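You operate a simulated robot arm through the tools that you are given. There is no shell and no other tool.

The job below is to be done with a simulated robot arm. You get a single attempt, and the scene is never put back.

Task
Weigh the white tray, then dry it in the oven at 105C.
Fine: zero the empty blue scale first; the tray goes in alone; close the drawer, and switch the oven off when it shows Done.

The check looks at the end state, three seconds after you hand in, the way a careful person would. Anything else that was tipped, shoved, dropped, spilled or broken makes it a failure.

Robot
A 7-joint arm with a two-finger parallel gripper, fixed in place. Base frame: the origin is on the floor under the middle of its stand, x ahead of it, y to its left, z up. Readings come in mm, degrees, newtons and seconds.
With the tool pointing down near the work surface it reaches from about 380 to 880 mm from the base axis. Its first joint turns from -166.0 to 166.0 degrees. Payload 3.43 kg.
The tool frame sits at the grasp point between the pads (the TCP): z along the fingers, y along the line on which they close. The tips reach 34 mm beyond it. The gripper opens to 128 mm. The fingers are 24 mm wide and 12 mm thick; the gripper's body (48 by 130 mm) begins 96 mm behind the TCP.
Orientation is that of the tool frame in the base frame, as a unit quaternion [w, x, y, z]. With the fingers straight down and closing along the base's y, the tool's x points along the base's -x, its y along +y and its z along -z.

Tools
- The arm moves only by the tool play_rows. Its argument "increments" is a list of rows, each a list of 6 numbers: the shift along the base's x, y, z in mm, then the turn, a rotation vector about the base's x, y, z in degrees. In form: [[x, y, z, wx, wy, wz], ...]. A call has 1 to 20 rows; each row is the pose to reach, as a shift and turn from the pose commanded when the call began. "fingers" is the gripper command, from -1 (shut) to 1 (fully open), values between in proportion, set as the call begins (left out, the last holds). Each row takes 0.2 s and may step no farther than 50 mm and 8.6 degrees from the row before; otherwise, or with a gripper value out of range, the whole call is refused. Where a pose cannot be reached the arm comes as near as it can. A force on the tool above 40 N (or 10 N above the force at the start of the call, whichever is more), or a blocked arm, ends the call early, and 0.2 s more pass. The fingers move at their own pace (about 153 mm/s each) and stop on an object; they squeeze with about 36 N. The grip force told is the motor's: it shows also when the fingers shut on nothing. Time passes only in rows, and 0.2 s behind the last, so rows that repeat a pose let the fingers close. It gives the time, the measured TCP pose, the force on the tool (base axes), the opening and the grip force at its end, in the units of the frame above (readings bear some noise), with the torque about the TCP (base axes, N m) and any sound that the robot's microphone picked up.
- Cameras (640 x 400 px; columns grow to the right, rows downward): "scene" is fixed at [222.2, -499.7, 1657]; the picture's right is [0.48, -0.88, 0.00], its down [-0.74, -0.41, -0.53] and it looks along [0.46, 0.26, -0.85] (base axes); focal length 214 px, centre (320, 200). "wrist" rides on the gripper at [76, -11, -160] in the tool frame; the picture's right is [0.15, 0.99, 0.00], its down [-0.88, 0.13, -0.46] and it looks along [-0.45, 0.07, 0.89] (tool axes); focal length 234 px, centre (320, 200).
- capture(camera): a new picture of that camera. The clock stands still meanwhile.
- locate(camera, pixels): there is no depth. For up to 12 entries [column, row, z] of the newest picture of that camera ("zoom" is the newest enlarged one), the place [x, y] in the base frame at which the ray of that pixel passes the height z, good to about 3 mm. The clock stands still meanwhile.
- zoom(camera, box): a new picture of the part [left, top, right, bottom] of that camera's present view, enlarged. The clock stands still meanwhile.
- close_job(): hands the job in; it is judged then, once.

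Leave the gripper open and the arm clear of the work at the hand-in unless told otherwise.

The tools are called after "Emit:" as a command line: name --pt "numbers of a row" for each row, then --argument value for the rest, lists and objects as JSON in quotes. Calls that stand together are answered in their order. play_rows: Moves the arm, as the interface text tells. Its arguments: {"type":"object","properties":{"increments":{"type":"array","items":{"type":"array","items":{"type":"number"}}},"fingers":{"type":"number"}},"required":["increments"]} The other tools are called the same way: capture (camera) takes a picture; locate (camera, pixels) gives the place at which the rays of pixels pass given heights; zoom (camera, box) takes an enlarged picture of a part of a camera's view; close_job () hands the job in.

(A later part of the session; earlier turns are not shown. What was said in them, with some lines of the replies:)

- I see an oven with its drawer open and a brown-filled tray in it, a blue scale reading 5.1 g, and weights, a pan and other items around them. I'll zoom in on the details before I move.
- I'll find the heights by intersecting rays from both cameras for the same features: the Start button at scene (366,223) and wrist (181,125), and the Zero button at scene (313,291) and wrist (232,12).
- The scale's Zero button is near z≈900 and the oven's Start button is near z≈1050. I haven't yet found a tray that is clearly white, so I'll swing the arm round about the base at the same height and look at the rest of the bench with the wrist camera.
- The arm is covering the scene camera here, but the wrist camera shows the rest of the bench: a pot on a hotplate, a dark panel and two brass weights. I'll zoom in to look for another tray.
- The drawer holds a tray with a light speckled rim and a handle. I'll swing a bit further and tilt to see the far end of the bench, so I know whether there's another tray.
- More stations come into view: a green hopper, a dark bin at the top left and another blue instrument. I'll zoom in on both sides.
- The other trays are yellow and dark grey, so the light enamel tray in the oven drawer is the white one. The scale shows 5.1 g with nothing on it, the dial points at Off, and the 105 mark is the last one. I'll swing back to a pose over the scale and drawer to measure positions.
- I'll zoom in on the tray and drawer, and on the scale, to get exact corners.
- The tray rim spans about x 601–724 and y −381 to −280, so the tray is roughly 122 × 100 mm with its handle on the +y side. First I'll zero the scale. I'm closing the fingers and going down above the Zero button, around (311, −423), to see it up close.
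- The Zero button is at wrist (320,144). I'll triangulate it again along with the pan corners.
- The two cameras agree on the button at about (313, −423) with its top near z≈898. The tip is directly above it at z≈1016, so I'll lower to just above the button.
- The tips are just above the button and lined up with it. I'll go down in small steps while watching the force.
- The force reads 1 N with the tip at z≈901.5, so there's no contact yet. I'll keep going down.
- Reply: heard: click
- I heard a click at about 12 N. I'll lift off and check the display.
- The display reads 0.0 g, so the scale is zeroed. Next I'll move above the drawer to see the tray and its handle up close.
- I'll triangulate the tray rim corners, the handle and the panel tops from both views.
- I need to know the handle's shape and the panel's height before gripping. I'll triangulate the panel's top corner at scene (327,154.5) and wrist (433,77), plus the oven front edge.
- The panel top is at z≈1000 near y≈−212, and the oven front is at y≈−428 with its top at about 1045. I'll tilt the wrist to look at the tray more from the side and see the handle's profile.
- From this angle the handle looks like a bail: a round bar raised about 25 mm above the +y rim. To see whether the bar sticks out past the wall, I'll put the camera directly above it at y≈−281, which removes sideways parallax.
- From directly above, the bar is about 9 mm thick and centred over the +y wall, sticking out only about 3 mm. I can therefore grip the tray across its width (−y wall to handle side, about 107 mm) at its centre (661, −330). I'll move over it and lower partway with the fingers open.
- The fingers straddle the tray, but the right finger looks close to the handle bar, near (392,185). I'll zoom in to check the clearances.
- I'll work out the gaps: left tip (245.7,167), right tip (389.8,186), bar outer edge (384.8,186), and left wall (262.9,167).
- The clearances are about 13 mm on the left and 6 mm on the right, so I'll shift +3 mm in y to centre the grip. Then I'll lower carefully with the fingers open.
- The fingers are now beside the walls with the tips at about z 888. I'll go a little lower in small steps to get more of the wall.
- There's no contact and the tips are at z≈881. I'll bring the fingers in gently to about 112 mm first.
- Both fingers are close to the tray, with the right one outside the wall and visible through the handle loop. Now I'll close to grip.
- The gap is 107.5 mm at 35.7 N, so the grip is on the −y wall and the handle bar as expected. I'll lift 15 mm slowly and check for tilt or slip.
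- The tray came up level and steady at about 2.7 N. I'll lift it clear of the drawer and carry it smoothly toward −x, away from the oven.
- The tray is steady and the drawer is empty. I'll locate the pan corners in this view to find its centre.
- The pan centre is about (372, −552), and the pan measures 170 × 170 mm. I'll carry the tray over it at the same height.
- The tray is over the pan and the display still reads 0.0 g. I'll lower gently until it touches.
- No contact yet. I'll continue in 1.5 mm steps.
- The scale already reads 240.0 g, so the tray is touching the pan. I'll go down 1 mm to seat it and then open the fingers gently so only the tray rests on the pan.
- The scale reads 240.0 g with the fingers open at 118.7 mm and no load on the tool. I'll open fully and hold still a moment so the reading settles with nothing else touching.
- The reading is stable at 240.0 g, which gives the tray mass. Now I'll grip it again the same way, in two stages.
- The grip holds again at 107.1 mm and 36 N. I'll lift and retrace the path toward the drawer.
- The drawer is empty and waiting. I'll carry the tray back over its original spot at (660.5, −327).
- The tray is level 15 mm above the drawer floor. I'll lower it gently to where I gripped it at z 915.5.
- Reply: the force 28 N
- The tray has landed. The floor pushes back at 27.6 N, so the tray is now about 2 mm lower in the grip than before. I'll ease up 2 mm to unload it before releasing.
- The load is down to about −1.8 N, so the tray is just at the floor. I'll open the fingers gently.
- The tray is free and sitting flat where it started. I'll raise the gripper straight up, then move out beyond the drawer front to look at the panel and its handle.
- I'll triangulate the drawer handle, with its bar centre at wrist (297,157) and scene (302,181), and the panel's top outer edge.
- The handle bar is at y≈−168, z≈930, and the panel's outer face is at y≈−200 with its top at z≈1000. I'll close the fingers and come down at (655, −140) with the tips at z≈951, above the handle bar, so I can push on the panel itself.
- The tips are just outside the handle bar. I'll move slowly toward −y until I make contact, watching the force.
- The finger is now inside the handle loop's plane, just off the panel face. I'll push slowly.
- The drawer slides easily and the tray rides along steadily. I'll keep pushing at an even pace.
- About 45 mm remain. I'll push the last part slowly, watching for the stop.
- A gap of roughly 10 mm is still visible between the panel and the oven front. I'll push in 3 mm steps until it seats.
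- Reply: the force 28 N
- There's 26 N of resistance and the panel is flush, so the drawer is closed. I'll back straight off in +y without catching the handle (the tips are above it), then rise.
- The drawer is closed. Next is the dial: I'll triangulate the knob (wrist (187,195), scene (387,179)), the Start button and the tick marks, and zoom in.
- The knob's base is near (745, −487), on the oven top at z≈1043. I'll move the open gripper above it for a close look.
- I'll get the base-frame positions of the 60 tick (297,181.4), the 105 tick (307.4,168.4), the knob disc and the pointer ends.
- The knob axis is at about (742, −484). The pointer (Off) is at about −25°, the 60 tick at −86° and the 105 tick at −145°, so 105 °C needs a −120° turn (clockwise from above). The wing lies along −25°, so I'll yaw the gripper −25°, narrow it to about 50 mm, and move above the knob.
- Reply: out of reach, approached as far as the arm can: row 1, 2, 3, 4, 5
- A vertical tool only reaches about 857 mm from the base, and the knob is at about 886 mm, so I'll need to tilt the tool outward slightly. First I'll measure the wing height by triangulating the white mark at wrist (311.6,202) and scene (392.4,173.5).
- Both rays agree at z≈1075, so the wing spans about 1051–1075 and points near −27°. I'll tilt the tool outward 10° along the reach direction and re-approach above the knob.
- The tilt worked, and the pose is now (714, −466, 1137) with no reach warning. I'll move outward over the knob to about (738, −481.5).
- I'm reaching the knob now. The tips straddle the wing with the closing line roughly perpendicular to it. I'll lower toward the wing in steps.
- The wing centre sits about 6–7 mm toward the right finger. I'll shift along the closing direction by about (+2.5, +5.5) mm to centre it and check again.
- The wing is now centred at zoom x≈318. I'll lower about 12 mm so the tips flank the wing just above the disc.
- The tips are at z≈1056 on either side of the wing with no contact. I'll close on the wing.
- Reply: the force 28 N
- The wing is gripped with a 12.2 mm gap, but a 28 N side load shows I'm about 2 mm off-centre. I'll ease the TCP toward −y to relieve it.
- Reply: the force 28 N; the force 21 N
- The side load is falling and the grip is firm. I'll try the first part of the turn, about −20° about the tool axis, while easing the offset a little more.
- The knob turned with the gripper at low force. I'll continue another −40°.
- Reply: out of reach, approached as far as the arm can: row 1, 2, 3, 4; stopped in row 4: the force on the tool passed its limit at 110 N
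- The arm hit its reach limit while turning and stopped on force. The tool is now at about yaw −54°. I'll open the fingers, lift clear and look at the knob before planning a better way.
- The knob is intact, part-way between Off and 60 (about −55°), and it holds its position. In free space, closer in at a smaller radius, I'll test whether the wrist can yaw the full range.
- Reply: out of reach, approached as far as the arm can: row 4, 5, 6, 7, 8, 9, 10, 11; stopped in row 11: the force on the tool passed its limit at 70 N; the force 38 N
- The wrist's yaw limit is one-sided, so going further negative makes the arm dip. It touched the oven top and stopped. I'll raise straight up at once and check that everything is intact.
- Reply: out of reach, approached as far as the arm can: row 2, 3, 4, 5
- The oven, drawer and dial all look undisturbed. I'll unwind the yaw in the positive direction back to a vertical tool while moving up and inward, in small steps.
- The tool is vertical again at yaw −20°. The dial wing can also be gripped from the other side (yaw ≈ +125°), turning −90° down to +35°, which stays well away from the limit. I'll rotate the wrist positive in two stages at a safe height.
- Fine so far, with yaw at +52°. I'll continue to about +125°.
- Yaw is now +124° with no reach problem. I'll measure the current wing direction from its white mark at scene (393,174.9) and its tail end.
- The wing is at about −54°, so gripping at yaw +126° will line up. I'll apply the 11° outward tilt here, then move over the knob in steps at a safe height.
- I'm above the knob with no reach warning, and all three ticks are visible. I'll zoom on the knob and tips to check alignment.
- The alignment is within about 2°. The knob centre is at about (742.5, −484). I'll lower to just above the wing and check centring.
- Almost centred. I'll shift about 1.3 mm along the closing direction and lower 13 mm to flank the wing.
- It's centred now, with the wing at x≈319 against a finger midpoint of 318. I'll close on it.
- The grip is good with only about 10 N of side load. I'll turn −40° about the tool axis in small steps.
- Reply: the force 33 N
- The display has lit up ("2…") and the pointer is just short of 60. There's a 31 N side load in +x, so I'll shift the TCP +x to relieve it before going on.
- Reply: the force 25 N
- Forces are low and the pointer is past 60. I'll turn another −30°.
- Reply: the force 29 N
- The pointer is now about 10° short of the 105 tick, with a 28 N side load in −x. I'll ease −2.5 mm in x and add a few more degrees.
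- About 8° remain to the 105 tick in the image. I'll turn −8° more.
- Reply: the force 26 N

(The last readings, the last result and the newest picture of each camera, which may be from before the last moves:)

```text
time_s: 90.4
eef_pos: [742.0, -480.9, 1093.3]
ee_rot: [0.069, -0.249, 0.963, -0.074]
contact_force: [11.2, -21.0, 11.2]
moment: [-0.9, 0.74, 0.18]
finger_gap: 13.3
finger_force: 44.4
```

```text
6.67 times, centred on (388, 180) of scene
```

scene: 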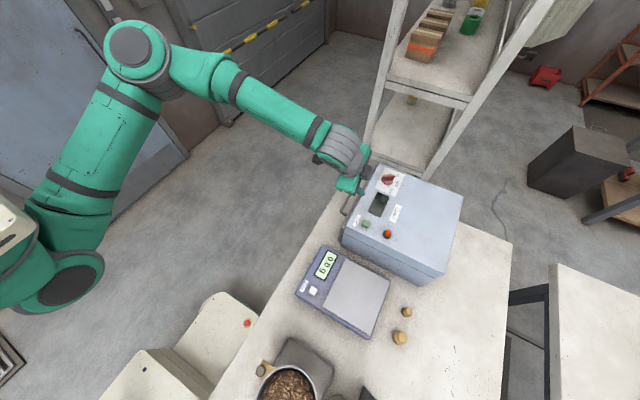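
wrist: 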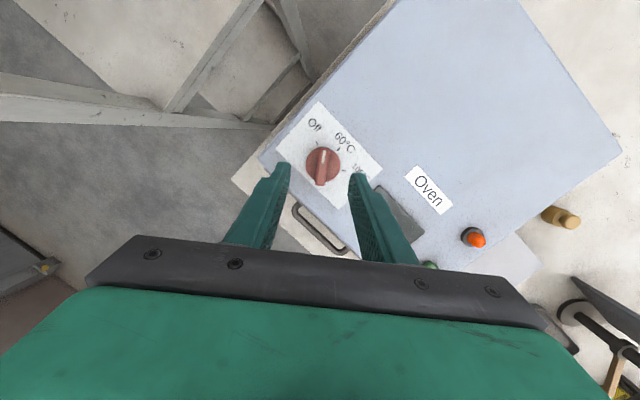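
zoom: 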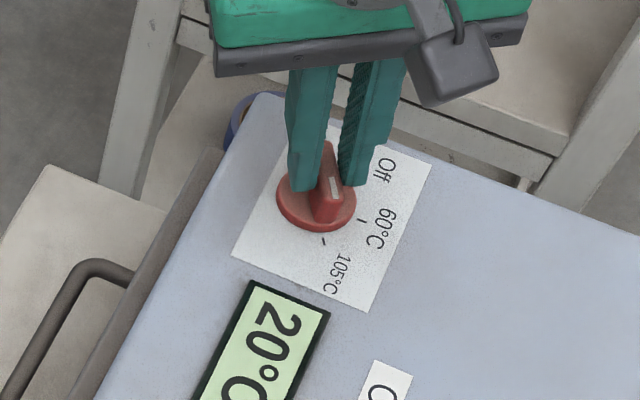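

The pointer now lines up with the 105 tick in both views, and the display reads 20 °C. I'll release the knob and check where it rests.

Emit:
play_rows --pt "0 0 0 0 0 0" --pt "0 0 0 0 0 0" --fingers -0.2

Emit:
zoom --camera "wrist" --box '[240, 110, 400, 230]'

Emit:
zoom --camera "scene" --box '[356, 150, 420, 210]'

```text
time_s: 91.0
eef_pos: [740.6, -479.2, 1091.6]
ee_rot: [0.068, -0.249, 0.964, -0.071]
contact_force: [-0.5, 1.0, 0.4]
moment: [0.01, 0.02, 0.03]
finger_gap: 51.2
finger_force: 0.2
```

```text
3.33 times, centred on (320, 170) of wrist
```

zoom: 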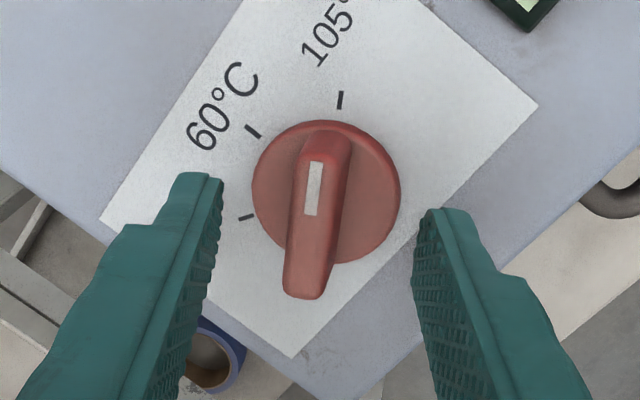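

```text
6.67 times, centred on (388, 180) of scene
```

zoom: 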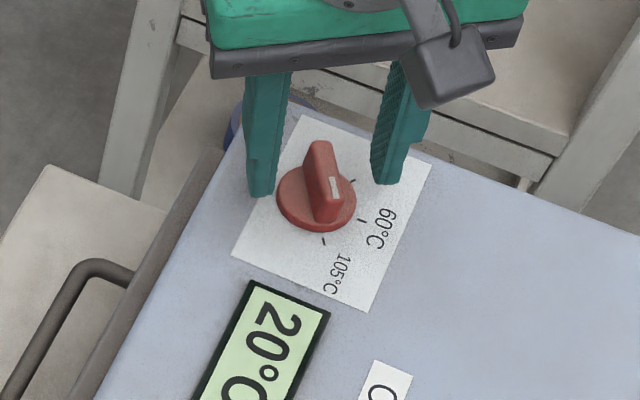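

I'll zoom in more to measure the pointer direction exactly.

Emit:
zoom --camera "scene" --box '[374, 164, 406, 194]'

Emit:
zoom --camera "wrist" --box '[290, 130, 354, 210]'

```text
13.33 times, centred on (390, 179) of scene
```

zoom: 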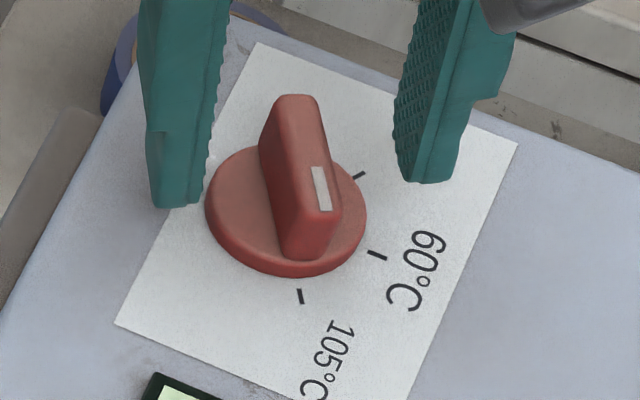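

```text
5.00 times, centred on (322, 170) of wrist
```

zoom: 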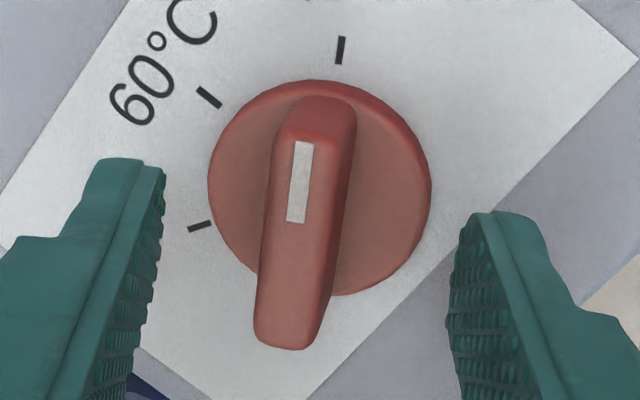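

Emit:
locate --camera "wrist" --pixels '[[318.8, 158.4, 1075], [317.2, 174.4, 1075], [313.5, 197.5, 1075], [322, 167.4, 1050], [326.2, 141.2, 1043], [299.8, 149.4, 1043], [297.8, 175.2, 1043]]'

Emit:
locate --camera "scene" --pixels '[[389.5, 176.6, 1075], [390.5, 179.8, 1075], [387.7, 171.5, 1075], [388.6, 186.3, 1043], [394.3, 183.1, 1043], [392.9, 177.1, 1043], [387.5, 180, 1050]]'

```text
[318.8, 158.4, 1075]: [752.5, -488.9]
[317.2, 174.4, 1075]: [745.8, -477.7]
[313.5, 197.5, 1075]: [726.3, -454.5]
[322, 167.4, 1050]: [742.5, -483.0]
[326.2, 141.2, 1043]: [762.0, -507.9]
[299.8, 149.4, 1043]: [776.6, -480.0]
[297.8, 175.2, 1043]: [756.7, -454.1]
```

```text
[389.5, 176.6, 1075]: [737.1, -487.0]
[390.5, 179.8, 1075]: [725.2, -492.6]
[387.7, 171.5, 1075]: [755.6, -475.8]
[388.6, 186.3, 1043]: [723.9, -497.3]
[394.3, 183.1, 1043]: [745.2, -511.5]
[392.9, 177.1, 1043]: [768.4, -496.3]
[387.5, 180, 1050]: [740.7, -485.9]
```

The scene view suggests the pointer may be a few degrees past the tick. I'll take a fresh wrist picture so its measurements are valid for this pose.

Emit:
capture --camera "wrist"

Emit:
locate --camera "wrist" --pixels '[[318.8, 158.4, 1075], [317.2, 174.4, 1075], [313.5, 197.5, 1075], [322, 167.4, 1050], [326.2, 141.2, 1043], [299.8, 149.4, 1043], [297.8, 175.2, 1043]]'

```text
taken
```

wrist: 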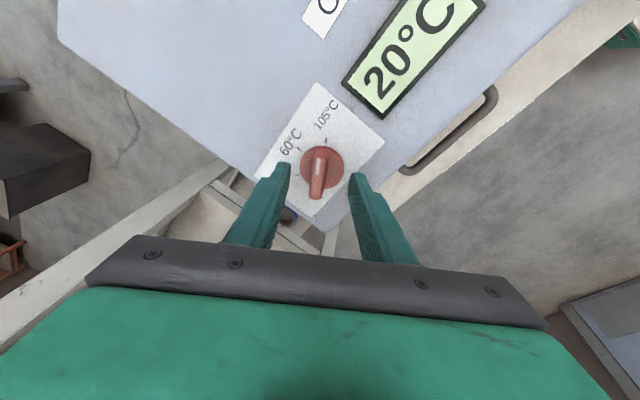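

```text
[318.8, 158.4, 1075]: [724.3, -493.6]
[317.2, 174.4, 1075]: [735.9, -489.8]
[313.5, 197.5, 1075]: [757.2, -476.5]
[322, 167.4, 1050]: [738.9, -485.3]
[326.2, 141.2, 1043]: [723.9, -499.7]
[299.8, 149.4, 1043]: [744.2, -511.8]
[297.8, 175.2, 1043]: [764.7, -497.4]
```

Working the projection through carefully, the ticks sit at −30°, −90° and −150° about the centre (743.4, −484.7), and the pointer is at −150°, right on 105 °C. Next I'll rise straight up, untilt, close the fingers, and move above the Start button near (546, −484).

Emit:
play_rows --pt "0 0 20 0 0 0" --pt "0 0 50 0 0 0" --pt "-15 0 75 1.5 2.4 0" --pt "-45 0 85 3 4.8 0" --pt "-85 -1 85 4.5 7.2 0" --pt "-125 -2 85 5.94 9.61 0" --pt "-165 -4 80 5.94 9.61 0" --pt "-195 -5 70 5.94 9.61 0" --fingers -0.2

Emit:
play_rows --pt "0 0 0 0 0 0" --pt "0 0 0 0 0 0" --fingers -1

Emit:
capture --camera "wrist"

Emit:
zoom --camera "scene" --box '[320, 150, 448, 250]'

```text
time_s: 92.8
eef_pos: [544.6, -483.9, 1162.7]
ee_rot: [-0.001, -0.251, 0.968, -0.001]
contact_force: [0.9, 0.0, -0.3]
moment: [-0.02, 0.05, -0.04]
finger_gap: 51.4
finger_force: 0.1
```

```text
time_s: 93.4
eef_pos: [543.9, -485.0, 1162.4]
ee_rot: [0.0, -0.25, 0.968, 0.0]
contact_force: [-0.2, -0.5, -0.6]
moment: [-0.05, -0.03, -0.01]
finger_gap: 0.2
finger_force: 32.4
```

```text
taken
```

wrist: 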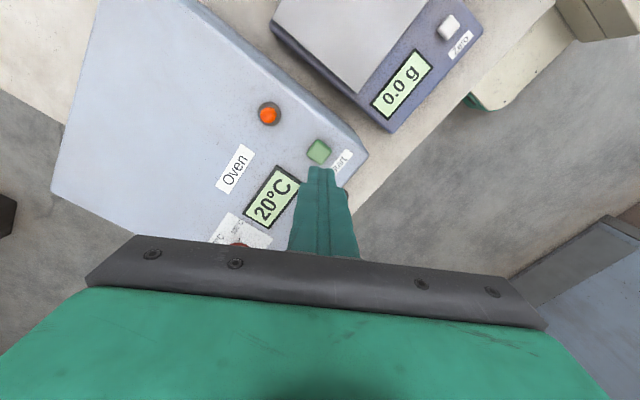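

```text
4.00 times, centred on (384, 200) of scene
```

zoom: 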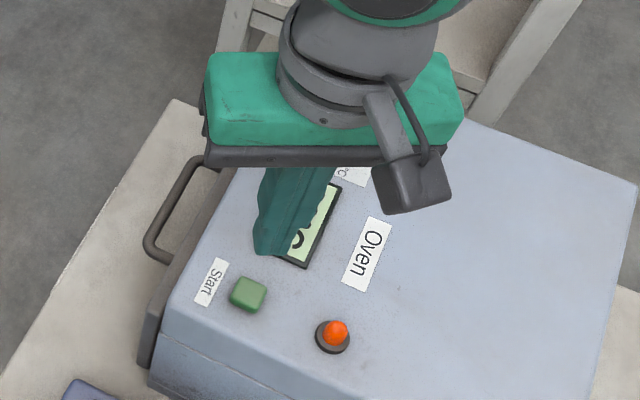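

The Start button is at wrist (319,151). I'll locate it for the press.

Emit:
locate --camera "wrist" --pixels '[[319, 151, 1045], [319, 151, 1050], [319, 151, 1055], [319, 151, 1060]]'

Emit:
locate --camera "scene" --pixels '[[366, 223.2, 1045], [366, 223.2, 1050], [366, 223.2, 1055], [366, 223.2, 1060]]'

```text
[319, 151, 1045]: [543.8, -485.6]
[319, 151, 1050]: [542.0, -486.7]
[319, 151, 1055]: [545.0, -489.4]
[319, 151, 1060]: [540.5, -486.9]
```

```text
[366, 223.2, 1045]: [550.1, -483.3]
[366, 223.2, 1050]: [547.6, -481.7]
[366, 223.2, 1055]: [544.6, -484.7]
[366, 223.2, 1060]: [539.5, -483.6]
```

The button is at about (544, −485) with its top near z 1055, directly under the tips. I'll go down to just above it and then press gently.

Emit:
play_rows --pt "0 -0.5 -30 0 0 0" --pt "0 -0.5 -55 0 0 0" --pt "0 -0.5 -65 0 0 0" --fingers -1

Emit:
zoom --camera "wrist" --box '[240, 90, 400, 210]'

```text
time_s: 94.2
eef_pos: [544.4, -486.7, 1097.2]
ee_rot: [0.001, -0.251, 0.968, -0.001]
contact_force: [-0.4, 0.5, -0.1]
moment: [0.0, 0.02, -0.01]
finger_gap: 0.0
finger_force: 32.8
```

```text
3.33 times, centred on (320, 150) of wrist
```

zoom: 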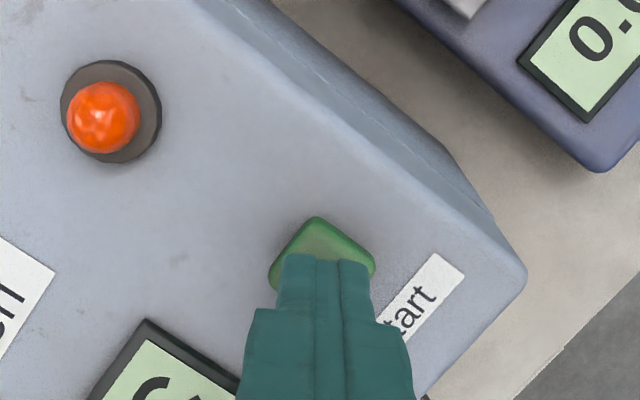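

The tips are over the button. I'll go down in small steps.

Emit:
play_rows --pt "0 0.5 -3 0 0 0" --pt "0 0.5 -5 0 0 0" --pt "0 0.5 -7 0 0 0" --fingers -1

```text
time_s: 95.0
eef_pos: [546.2, -484.2, 1089.3]
ee_rot: [0.0, -0.251, 0.968, 0.0]
contact_force: [-1.0, -0.4, -0.3]
moment: [-0.02, -0.02, -0.01]
finger_gap: 0.0
finger_force: 32.9
```

Emit:
play_rows --pt "0 0 -2 0 0 0" --pt "0 0 -4 0 0 0" --fingers -1

```text
time_s: 95.6
eef_pos: [546.2, -483.4, 1086.3]
ee_rot: [0.0, -0.252, 0.968, 0.0]
contact_force: [2.0, 0.7, 1.7]
moment: [-0.04, 0.11, -0.03]
finger_gap: 0.0
finger_force: 32.1
```

Emit:
play_rows --pt "0 0 -1.5 0 0 0" --pt "0 0 -3 0 0 0" --fingers -1

Emit:
zoom --camera "scene" --box '[340, 180, 420, 240]'

```text
time_s: 96.2
eef_pos: [546.3, -484.9, 1083.3]
ee_rot: [0.001, -0.251, 0.968, -0.001]
contact_force: [-1.3, -1.2, 2.5]
moment: [-0.02, 0.02, 0.0]
finger_gap: 0.0
finger_force: 32.8
heard: click
```

```text
6.67 times, centred on (380, 210) of scene
```

zoom: 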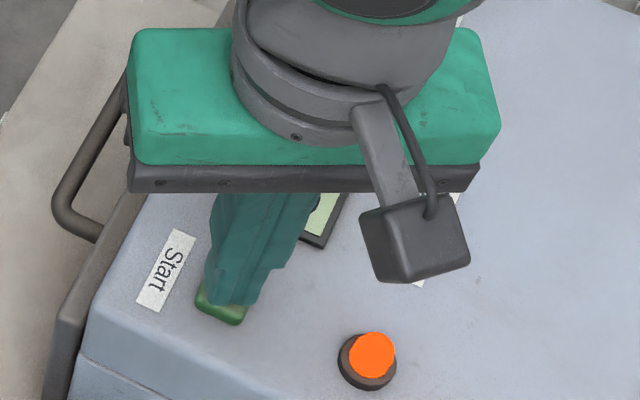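

I heard a click and the orange lamp looks lit. I'll lift off and read the oven display.

Emit:
play_rows --pt "0 0 10 0 0 0" --pt "0 0 40 0 0 0" --pt "-5 5 80 0 0 0" --pt "-20 25 115 0 0 0" --pt "-40 55 140 0 0 0" --fingers -1

Emit:
capture --camera "wrist"

Emit:
zoom --camera "scene" --box '[340, 160, 436, 235]'

```text
time_s: 97.4
eef_pos: [504.9, -429.3, 1222.7]
ee_rot: [-0.001, -0.251, 0.968, 0.0]
contact_force: [-0.1, 0.3, 0.0]
moment: [0.08, -0.01, -0.03]
finger_gap: 0.0
finger_force: 32.9
```

```text
taken
```

wrist: 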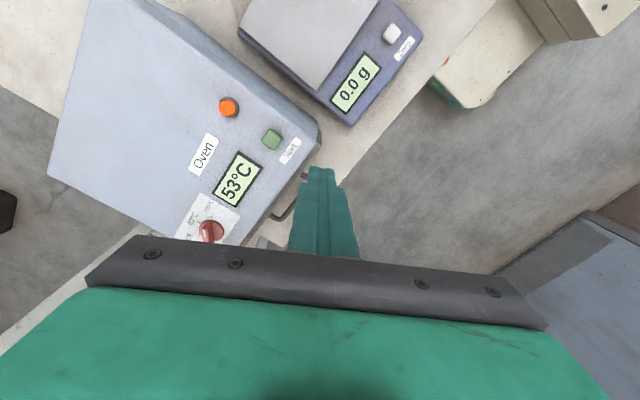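

```text
5.33 times, centred on (388, 198) of scene
```

zoom: 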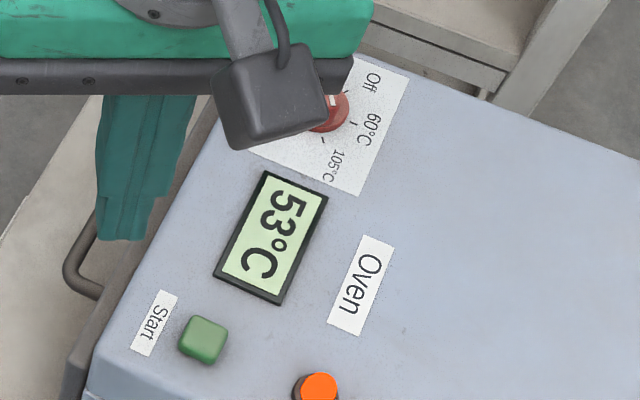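

The oven is heating and shows 53 °C, with the lamp lit. I'll wait here and watch the display.

Emit:
play_rows --pt "-10 10 5 0 0 0" --pt "-10 10 5 0 0 0" --pt "-10 10 5 0 0 0" --pt "-10 10 5 0 0 0" --pt "-10 10 5 0 0 0" --pt "-10 10 5 0 0 0" --pt "-10 10 5 0 0 0" --pt "-10 10 5 0 0 0" --pt "-10 10 5 0 0 0" --pt "-10 10 5 0 0 0" --fingers -0.2

Emit:
capture --camera "wrist"

Emit:
zoom --camera "scene" --box '[340, 160, 436, 235]'

```text
time_s: 99.6
eef_pos: [495.4, -421.1, 1229.3]
ee_rot: [0.0, -0.251, 0.968, 0.0]
contact_force: [-0.2, -0.1, 0.4]
moment: [0.01, 0.0, -0.01]
finger_gap: 51.4
finger_force: 0.1
```

```text
taken
```

wrist: 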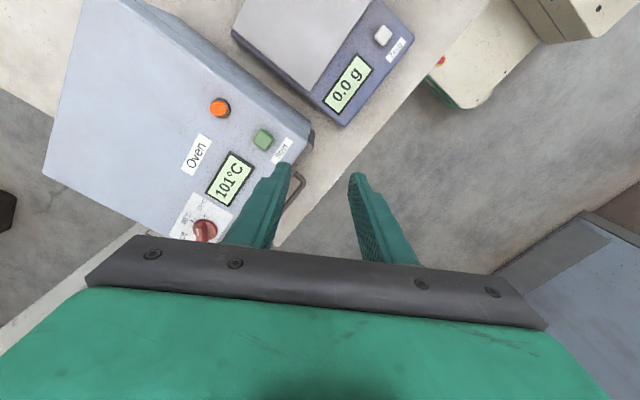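

```text
5.33 times, centred on (388, 198) of scene
```

zoom: 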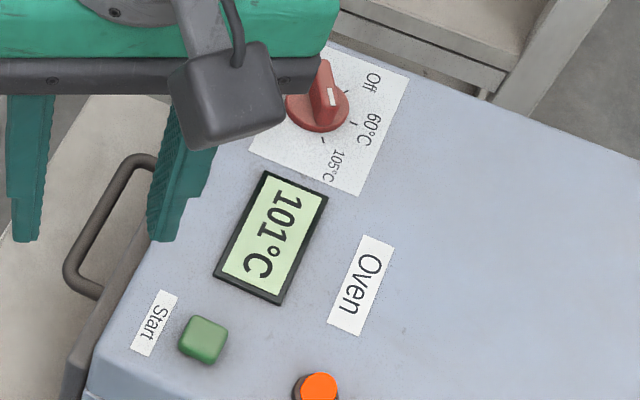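

It's at 101 °C and climbing toward 105. I'll keep waiting.

Emit:
play_rows --pt "0 0 0 0 0 0" --pt "0 0 0 0 0 0" --pt "0 0 0 0 0 0" --pt "0 0 0 0 0 0" --pt "0 0 0 0 0 0" --pt "0 0 0 0 0 0" --pt "0 0 0 0 0 0" --pt "0 0 0 0 0 0" --pt "0 0 0 0 0 0" --pt "0 0 0 0 0 0" --fingers -0.2

Emit:
zoom --camera "scene" --box '[340, 160, 436, 235]'

```text
time_s: 101.8
eef_pos: [494.3, -421.7, 1229.8]
ee_rot: [0.0, -0.25, 0.968, 0.0]
contact_force: [0.0, 0.0, 0.0]
moment: [0.0, 0.01, 0.04]
finger_gap: 51.1
finger_force: 0.1
```

```text
5.33 times, centred on (388, 198) of scene
```

zoom: 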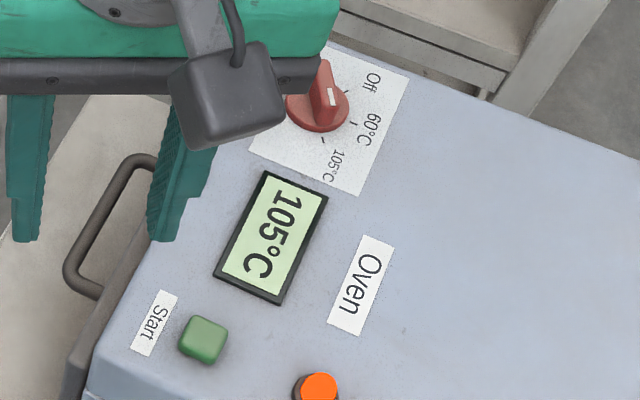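

It's at 105 °C and drying. I'll wait for "Done".

Emit:
play_rows --pt "0 0 0 0 0 0" --pt "0 0 0 0 0 0" --pt "0 0 0 0 0 0" --pt "0 0 0 0 0 0" --pt "0 0 0 0 0 0" --pt "0 0 0 0 0 0" --pt "0 0 0 0 0 0" --pt "0 0 0 0 0 0" --pt "0 0 0 0 0 0" --pt "0 0 0 0 0 0" --pt "0 0 0 0 0 0" --pt "0 0 0 0 0 0" --pt "0 0 0 0 0 0" --pt "0 0 0 0 0 0" --pt "0 0 0 0 0 0" --pt "0 0 0 0 0 0" --pt "0 0 0 0 0 0" --pt "0 0 0 0 0 0" --pt "0 0 0 0 0 0" --pt "0 0 0 0 0 0" --fingers -0.2

Emit:
zoom --camera "scene" --box '[340, 160, 436, 235]'

```text
time_s: 106.0
eef_pos: [494.0, -420.5, 1230.4]
ee_rot: [0.0, -0.249, 0.968, 0.0]
contact_force: [0.5, -0.2, 0.0]
moment: [-0.02, 0.02, 0.0]
finger_gap: 51.5
finger_force: 0.1
```

```text
5.33 times, centred on (388, 198) of scene
```

zoom: 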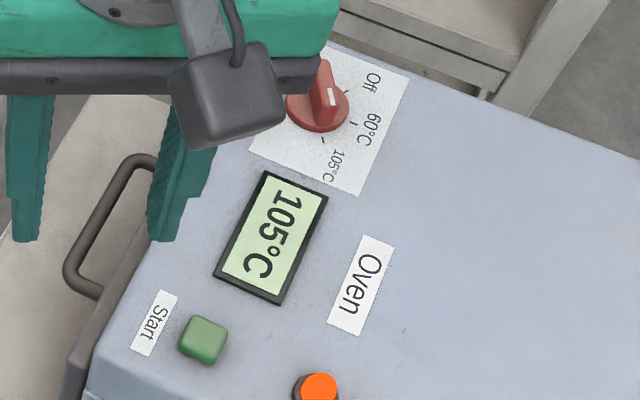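

Still 105 °C. I'll keep waiting.

Emit:
play_rows --pt "0 0 0 0 0 0" --pt "0 0 0 0 0 0" --pt "0 0 0 0 0 0" --pt "0 0 0 0 0 0" --pt "0 0 0 0 0 0" --pt "0 0 0 0 0 0" --pt "0 0 0 0 0 0" --pt "0 0 0 0 0 0" --pt "0 0 0 0 0 0" --pt "0 0 0 0 0 0" --pt "0 0 0 0 0 0" --pt "0 0 0 0 0 0" --pt "0 0 0 0 0 0" --pt "0 0 0 0 0 0" --pt "0 0 0 0 0 0" --pt "0 0 0 0 0 0" --pt "0 0 0 0 0 0" --pt "0 0 0 0 0 0" --pt "0 0 0 0 0 0" --pt "0 0 0 0 0 0" --fingers -0.2

Emit:
zoom --camera "scene" --box '[340, 160, 436, 235]'

```text
time_s: 110.2
eef_pos: [494.8, -420.9, 1229.1]
ee_rot: [-0.001, -0.251, 0.968, 0.001]
contact_force: [-0.4, 0.7, -0.2]
moment: [-0.01, 0.0, 0.01]
finger_gap: 51.1
finger_force: 0.0
```

```text
5.33 times, centred on (388, 198) of scene
```

zoom: 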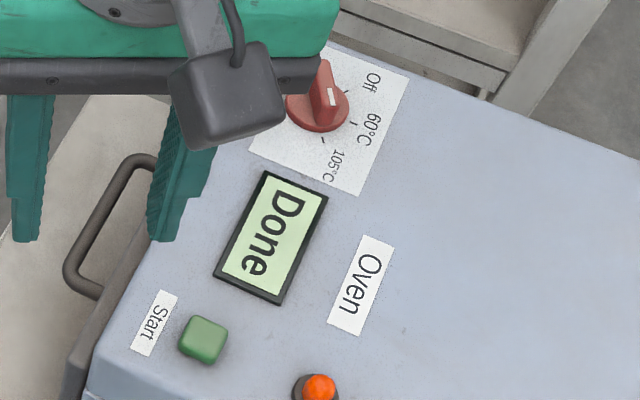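

The oven shows "Done". Now I'll switch it off by turning the dial back +120° from 105 to Off. I'll approach the knob at yaw ≈30° with the same outward tilt.

Emit:
play_rows --pt "30 -7 0 -2 -3.1 0.5" --pt "70 -17 0 -4 -6.2 1" --pt "110 -27 0 -6.02 -9.21 1" --pt "150 -37 -10 -6.02 -9.21 1" --pt "190 -47 -30 -6.02 -9.21 1" --pt "225 -56 -55 -6.02 -9.21 1" --pt "245 -61 -75 -6.02 -9.21 1" --fingers -0.2

Emit:
capture --camera "wrist"

Emit:
zoom --camera "wrist" --box '[240, 90, 400, 210]'

```text
time_s: 111.8
eef_pos: [739.4, -481.5, 1152.7]
ee_rot: [0.065, -0.258, 0.961, -0.072]
contact_force: [0.7, 0.3, 0.9]
moment: [0.04, 0.01, 0.02]
finger_gap: 50.9
finger_force: 0.1
```

```text
taken
```

wrist: 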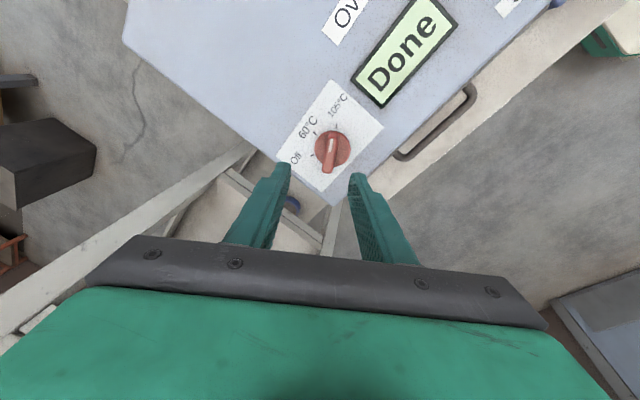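

```text
3.33 times, centred on (320, 150) of wrist
```

zoom: 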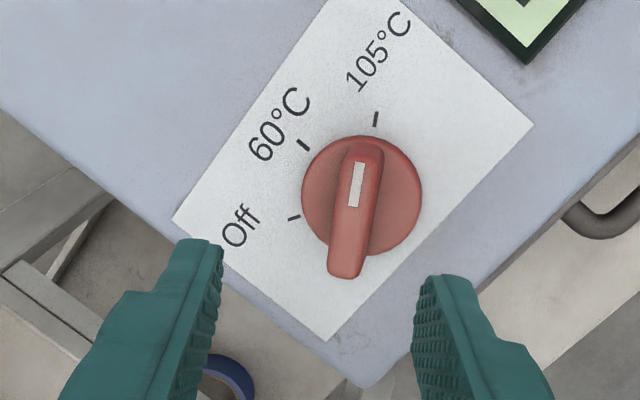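

No reach warning. I'll lower to just above the wing to check centring.

Emit:
play_rows --pt "0 0 -20 0 0 0" --pt "0 0 -40 0 0 0" --pt "0 0 -51 0 0 0" --fingers -0.2

Emit:
zoom --camera "wrist" --box '[240, 110, 400, 230]'

```text
time_s: 112.6
eef_pos: [741.7, -479.7, 1102.1]
ee_rot: [0.065, -0.258, 0.961, -0.072]
contact_force: [0.3, 0.0, 0.3]
moment: [-0.03, -0.03, -0.02]
finger_gap: 51.2
finger_force: 0.1
```

```text
3.33 times, centred on (320, 170) of wrist
```

zoom: 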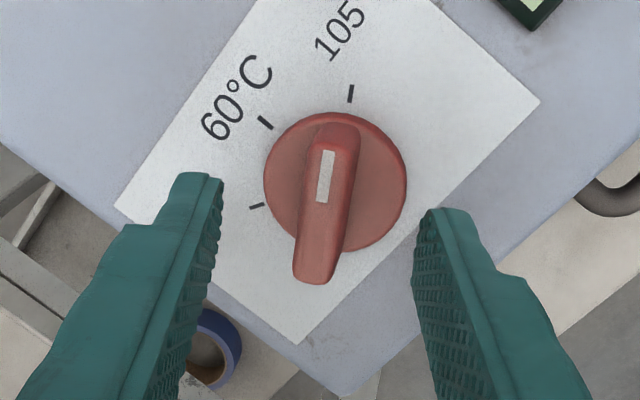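

The wing is about 2 mm right of centre. I'll shift (−0.9, +1.7) mm and lower 12 mm.

Emit:
play_rows --pt "-0.9 1.7 -4 0 0 0" --pt "-0.9 1.7 -8 0 0 0" --pt "-0.9 1.7 -12 0 0 0" --fingers -0.2

Emit:
zoom --camera "wrist" --box '[240, 110, 400, 230]'

```text
time_s: 113.4
eef_pos: [739.7, -479.0, 1090.2]
ee_rot: [0.065, -0.258, 0.961, -0.071]
contact_force: [-1.2, 0.0, 0.0]
moment: [0.01, 0.01, 0.02]
finger_gap: 51.3
finger_force: 0.1
```

```text
3.33 times, centred on (320, 170) of wrist
```

zoom: 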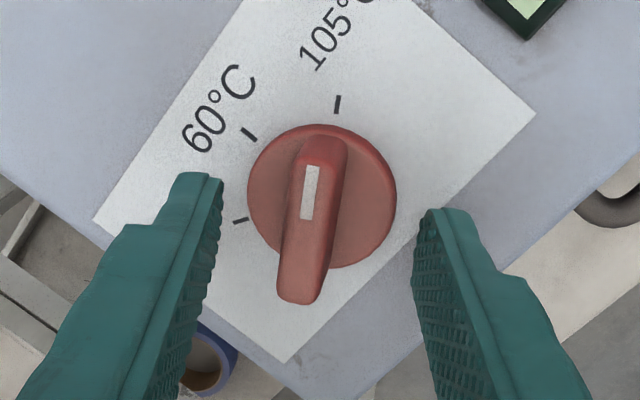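

Centred within about 1 mm. I'll close on the wing.

Emit:
play_rows --pt "0 0 0 0 0 0" --pt "0 0 0 0 0 0" --fingers -1

```text
time_s: 114.0
eef_pos: [740.3, -481.1, 1090.8]
ee_rot: [0.067, -0.258, 0.961, -0.075]
contact_force: [9.1, -11.1, -8.6]
moment: [0.44, -0.43, 0.04]
finger_gap: 13.7
finger_force: 44.4
stopped in row 2: the force on the tool passed its limit at 42 N (the readings are from after the stop); the commanded pose is now the measured one
```

That was a brief transient; the side load is now about 14 N and the grip is firm. I'll turn +30° in small steps.

Emit:
play_rows --pt "0 0 0 -0.83 0.51 4.91" --pt "0 0 0 -1.67 1.03 9.83" --pt "0 0 0 -2.5 1.54 14.7" --pt "0 0 0 -3.33 2.06 19.7" --pt "0 0 0 -4.16 2.57 24.6" --pt "0 0 0 -5 3.09 29.5" --fingers -1

Emit:
zoom --camera "wrist" --box '[240, 110, 400, 230]'

```text
time_s: 115.5
eef_pos: [740.9, -481.1, 1092.2]
ee_rot: [0.047, -0.5, 0.86, -0.089]
contact_force: [-1.4, -4.0, 9.0]
moment: [0.57, -0.19, -0.04]
finger_gap: 13.7
finger_force: 44.9
```

```text
3.33 times, centred on (320, 170) of wrist
```

zoom: 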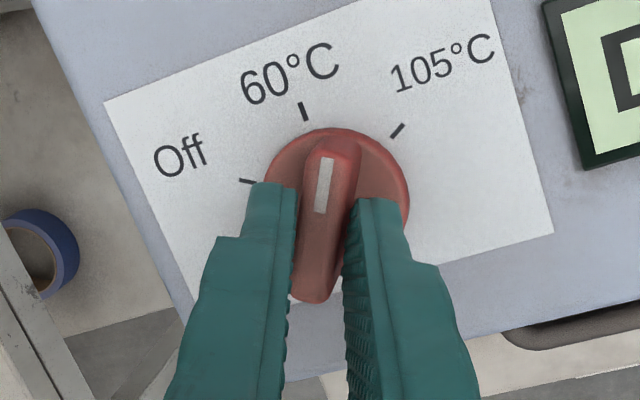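

It turned smoothly at low force. I'll turn another +35°.

Emit:
play_rows --pt "0 0 0 -0.83 0.51 4.91" --pt "0 0 0 -1.67 1.03 9.83" --pt "0 0 0 -2.5 1.54 14.7" --pt "0 0 0 -3.33 2.06 19.7" --pt "0 0 0 -4.16 2.57 24.6" --pt "0 0 0 -5 3.09 29.5" --pt "0 0 0 -5.83 3.6 34.4" --fingers -1

Emit:
zoom --camera "wrist" --box '[240, 110, 400, 230]'

```text
time_s: 117.0
eef_pos: [740.1, -479.5, 1092.1]
ee_rot: [-0.018, 0.736, -0.67, 0.099]
contact_force: [-13.8, 1.7, 21.7]
moment: [1.15, 0.91, -0.06]
finger_gap: 14.0
finger_force: 44.8
```

```text
3.33 times, centred on (320, 170) of wrist
```

zoom: 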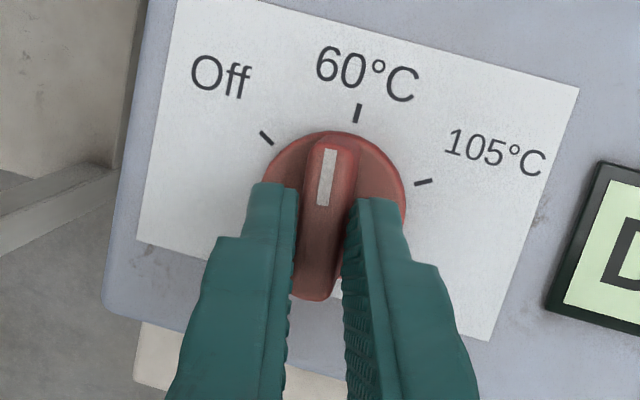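

Pointer's near 60, with small loads building (−14 N in x, 22 N in z). I'll ease those with a small shift while turning another +30°.

Emit:
play_rows --pt "-1 0 1 0 0 0" --pt "-1.5 0 1.5 -0.83 0.51 4.91" --pt "-1.5 0 1.5 -1.67 1.03 9.83" --pt "-1.5 0 1.5 -2.5 1.54 14.7" --pt "-1.5 0 1.5 -3.33 2.06 19.7" --pt "-1.5 0 1.5 -4.16 2.57 24.6" --pt "-1.5 0 1.5 -5 3.09 29.5" --fingers -1

Emit:
zoom --camera "wrist" --box '[240, 110, 400, 230]'

Emit:
zoom --camera "scene" --box '[356, 150, 420, 210]'

```text
time_s: 118.7
eef_pos: [739.8, -480.5, 1092.7]
ee_rot: [0.006, 0.884, -0.456, 0.099]
contact_force: [-11.1, -0.4, 5.5]
moment: [0.58, 1.29, -0.07]
finger_gap: 12.9
finger_force: 44.8
```

```text
3.33 times, centred on (320, 170) of wrist
```

zoom: 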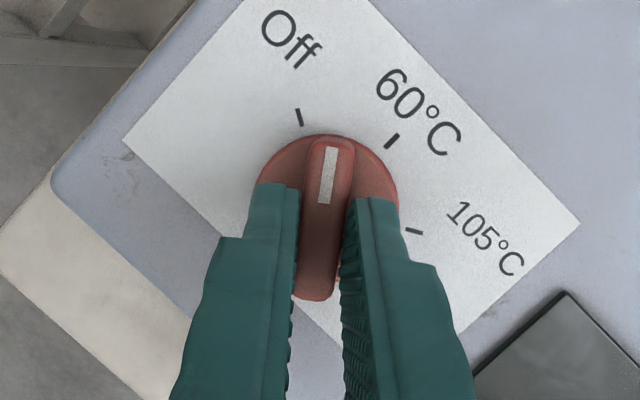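

```text
6.67 times, centred on (388, 180) of scene
```

zoom: 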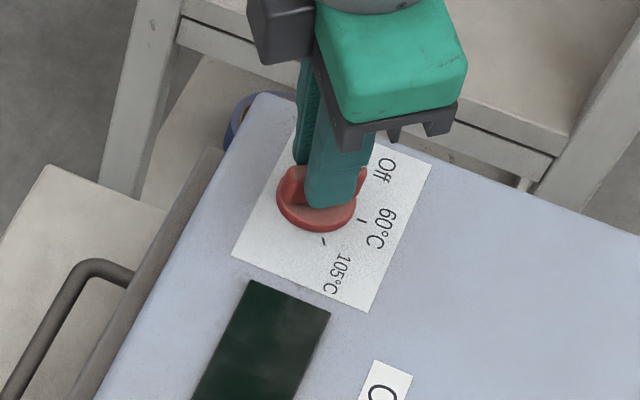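

The display has gone dark, so the oven is switching off. I'll finish aligning the pointer with the Off tick, about +24° more, in small checked steps.

Emit:
play_rows --pt "-0.7 0 0 -0.83 0.51 4.91" --pt "-1 0 0 -1.67 1.03 9.83" --fingers -1

Emit:
play_rows --pt "0 0 0 -0.83 0.51 4.91" --pt "0 0 0 -1.5 0.93 8.84" --fingers -1

Emit:
zoom --camera "wrist" --box '[240, 110, 400, 230]'

```text
time_s: 119.2
eef_pos: [738.3, -481.5, 1093.3]
ee_rot: [0.014, 0.921, -0.377, 0.099]
contact_force: [-4.5, -3.0, 1.5]
moment: [0.01, 1.12, -0.05]
finger_gap: 12.4
finger_force: 44.9
```

```text
time_s: 119.8
eef_pos: [738.1, -481.2, 1092.2]
ee_rot: [0.022, 0.948, -0.303, 0.097]
contact_force: [-5.9, -4.2, -3.3]
moment: [-0.75, -0.03, -0.04]
finger_gap: 11.9
finger_force: 44.7
```

```text
3.33 times, centred on (320, 170) of wrist
```

zoom: 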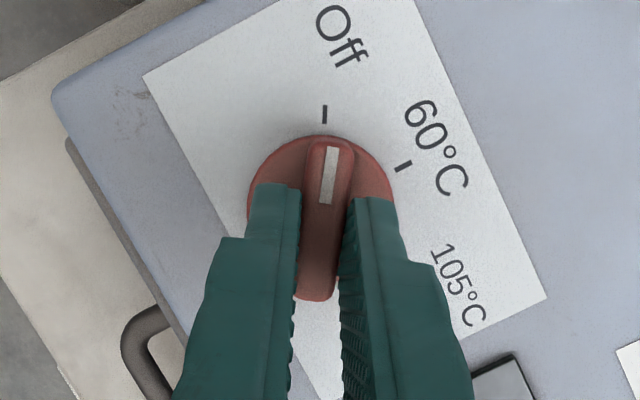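

The pointer is about 5–6° from the Off tick. A final +6°.

Emit:
play_rows --pt "0 0 0 -0.5 0.31 2.95" --pt "0 0 0 -1 0.62 5.9" --fingers -1

Emit:
zoom --camera "wrist" --box '[240, 110, 400, 230]'

```text
time_s: 120.5
eef_pos: [738.4, -480.9, 1093.1]
ee_rot: [0.026, 0.962, -0.255, 0.096]
contact_force: [-5.8, -5.9, -5.1]
moment: [-0.26, -0.37, -0.14]
finger_gap: 11.6
finger_force: 44.7
```

```text
3.33 times, centred on (320, 170) of wrist
```

zoom: 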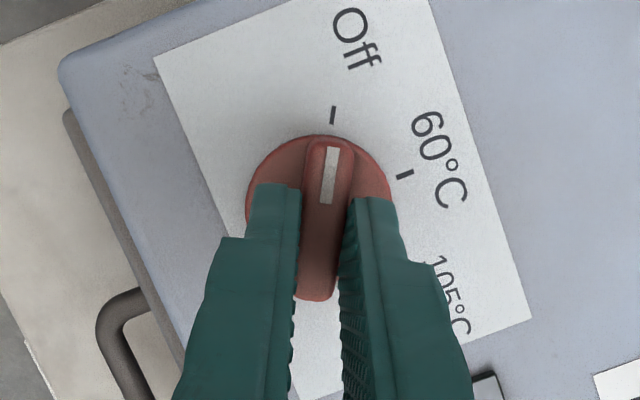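

The pointer is parallel to the Off tick (about −30°). I'll release and rise straight up.

Emit:
play_rows --pt "0 0 0 0 0 0" --pt "0 0 0 0 0 0" --fingers -0.2

Emit:
play_rows --pt "0 0 20 0 0 0" --pt "0 0 50 0 0 0" --pt "-15 10 85 0 0 0" --pt "-45 30 115 0 0 0" --pt "-80 55 140 0 0 0" --pt "-115 80 155 0 0 0" --fingers -0.2

Emit:
capture --camera "wrist"

Emit:
capture --camera "scene"

Emit:
zoom --camera "scene" --box '[340, 150, 436, 235]'

```text
time_s: 121.0
eef_pos: [738.3, -479.4, 1093.6]
ee_rot: [0.026, 0.962, -0.254, 0.096]
contact_force: [-0.7, 0.9, 0.0]
moment: [0.04, 0.03, 0.0]
finger_gap: 51.3
finger_force: 0.1
```

```text
time_s: 122.5
eef_pos: [622.5, -402.3, 1245.9]
ee_rot: [0.026, 0.962, -0.254, 0.095]
contact_force: [0.1, -0.9, 0.4]
moment: [0.07, 0.01, -0.01]
finger_gap: 51.3
finger_force: 0.1
```

```text
taken
```

wrist: 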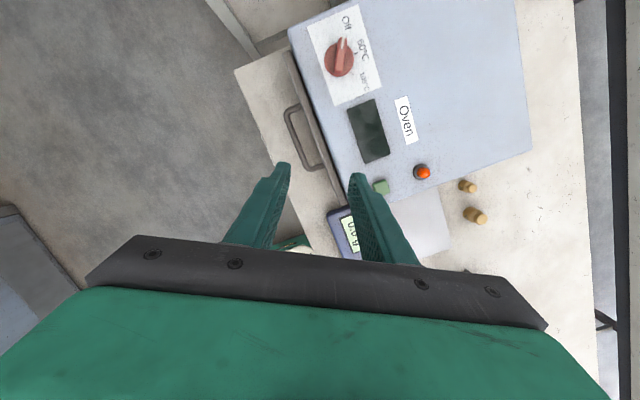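

```text
taken
```

scene: 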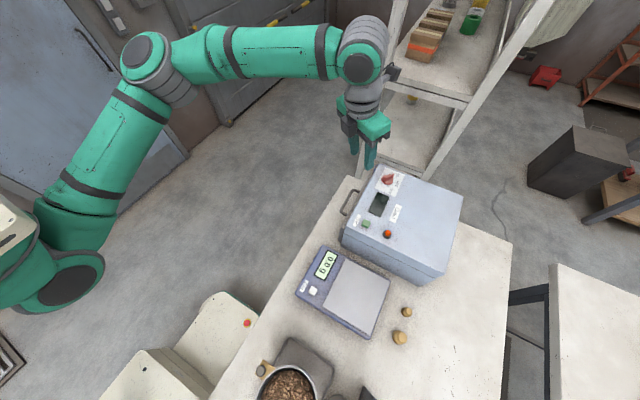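

```text
4.71 times, centred on (388, 192) of scene
```

zoom: 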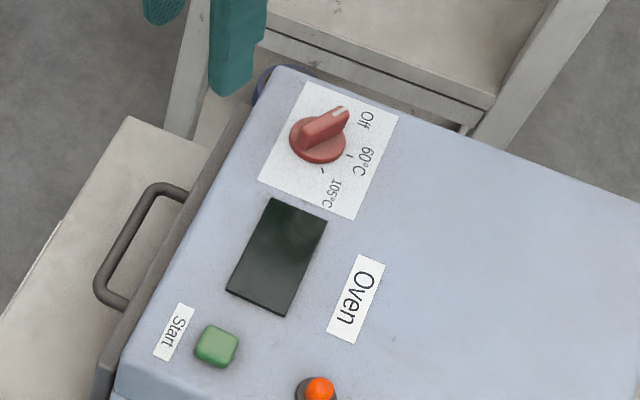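

The dial is at Off and the display is dark. I'll check that the drawer is fully shut and that the lamp is off.

Emit:
zoom --camera "wrist" --box '[260, 30, 440, 200]'

Emit:
zoom --camera "scene" --box '[330, 170, 410, 260]'

Emit:
zoom --camera "scene" --box '[240, 230, 440, 400]'

```text
2.35 times, centred on (350, 115) of wrist
```

zoom: 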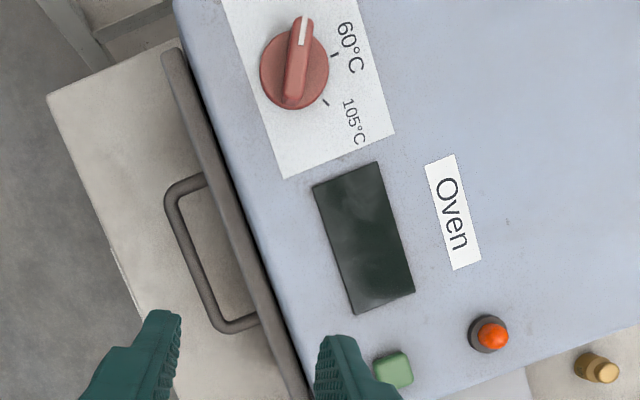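

```text
4.44 times, centred on (370, 215) of scene
```

zoom: 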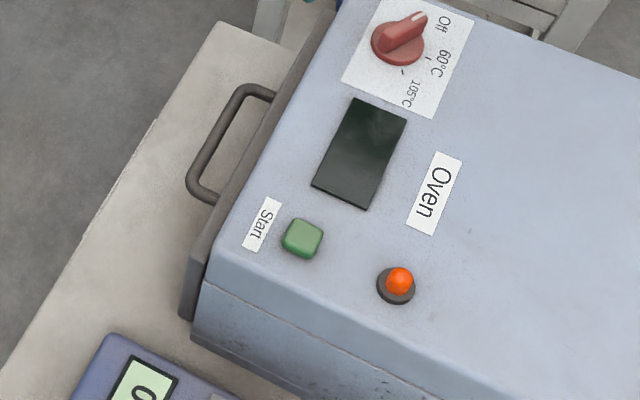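

```text
2.35 times, centred on (340, 315) of scene
```

zoom: 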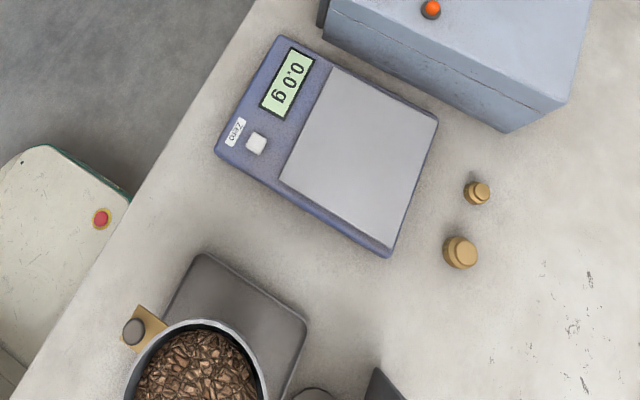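

The drawer is flush, the dial is at Off, the lamp is unlit, the scale is back to 0.0 g, and nothing else has moved. I'll open the gripper and move the arm clear of the work.

Emit:
play_rows --pt "-15 28 20 1.5 2.4 0" --pt "-30 57 41 3 4.8 0" --pt "-46 86 62 4.5 7.2 0" --pt "-61 115 83 5.7 9.2 0" --pt "-77 144 104 5.7 9.2 0" --pt "-92 172 124 5.7 9.2 0" --pt "-92 172 124 5.7 9.2 0" --fingers 1

Emit:
capture --camera "scene"

Emit:
zoom --camera "scene" --box '[330, 155, 474, 295]'

```text
time_s: 124.0
eef_pos: [534.7, -229.7, 1356.6]
ee_rot: [0.009, 0.966, -0.258, -0.012]
contact_force: [-0.2, 0.1, -0.7]
moment: [-0.06, -0.06, -0.01]
finger_gap: 128.1
finger_force: 0.0
```

```text
taken
```

scene: 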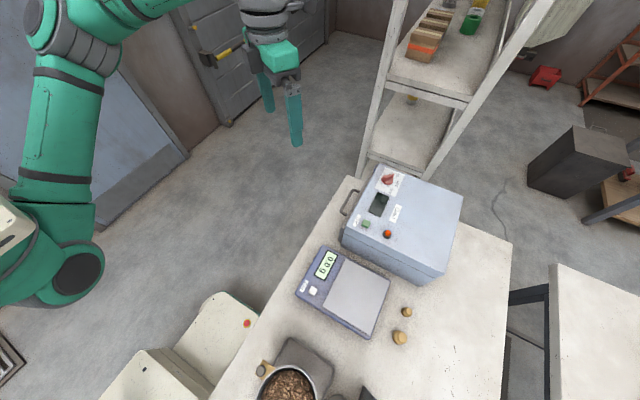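

```text
2.86 times, centred on (402, 225) of scene
```

zoom: 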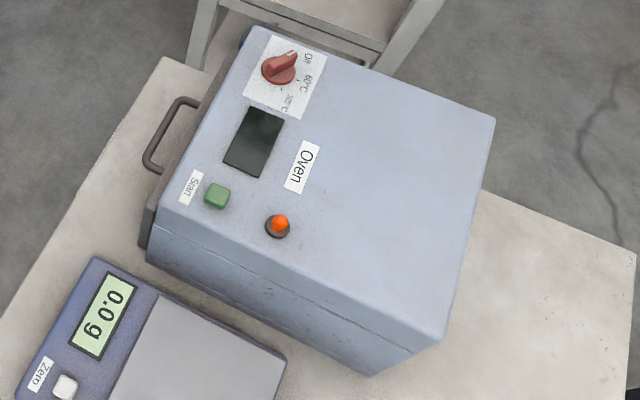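

Every step is finished: the scale was zeroed, the tray weighed 240.0 g, and it dried alone at 105 °C until the oven showed Done. The drawer is closed, the oven is off, the gripper is open and the arm is clear. I'm handing the job in.

Emit:
close_job

```text
The job is handed in.
```

The white tray has been weighed and dried, and I've handed the job in; no result came back with the hand-in.

- **Weighing:** I zeroed the empty blue scale first (it was showing 5.1 g). The tray then weighed **240.0 g**.
- **Drying:** The tray went into the oven alone and the drawer is closed. The oven reached 105 °C and ran until it showed "Done".
- **Switched off:** I turned the dial back to Off, and the display and lamp went out.

**Contacts:** While I was turning the dial, the arm ran out of wrist range and stopped on force twice. The first time it was still gripping the knob (110 N). The second time the fingertips touched the oven top (70 N). I saw no damage or movement in the camera views afterwards, and the dial and oven worked normally.

The arm is clear of the bench with the gripper open.
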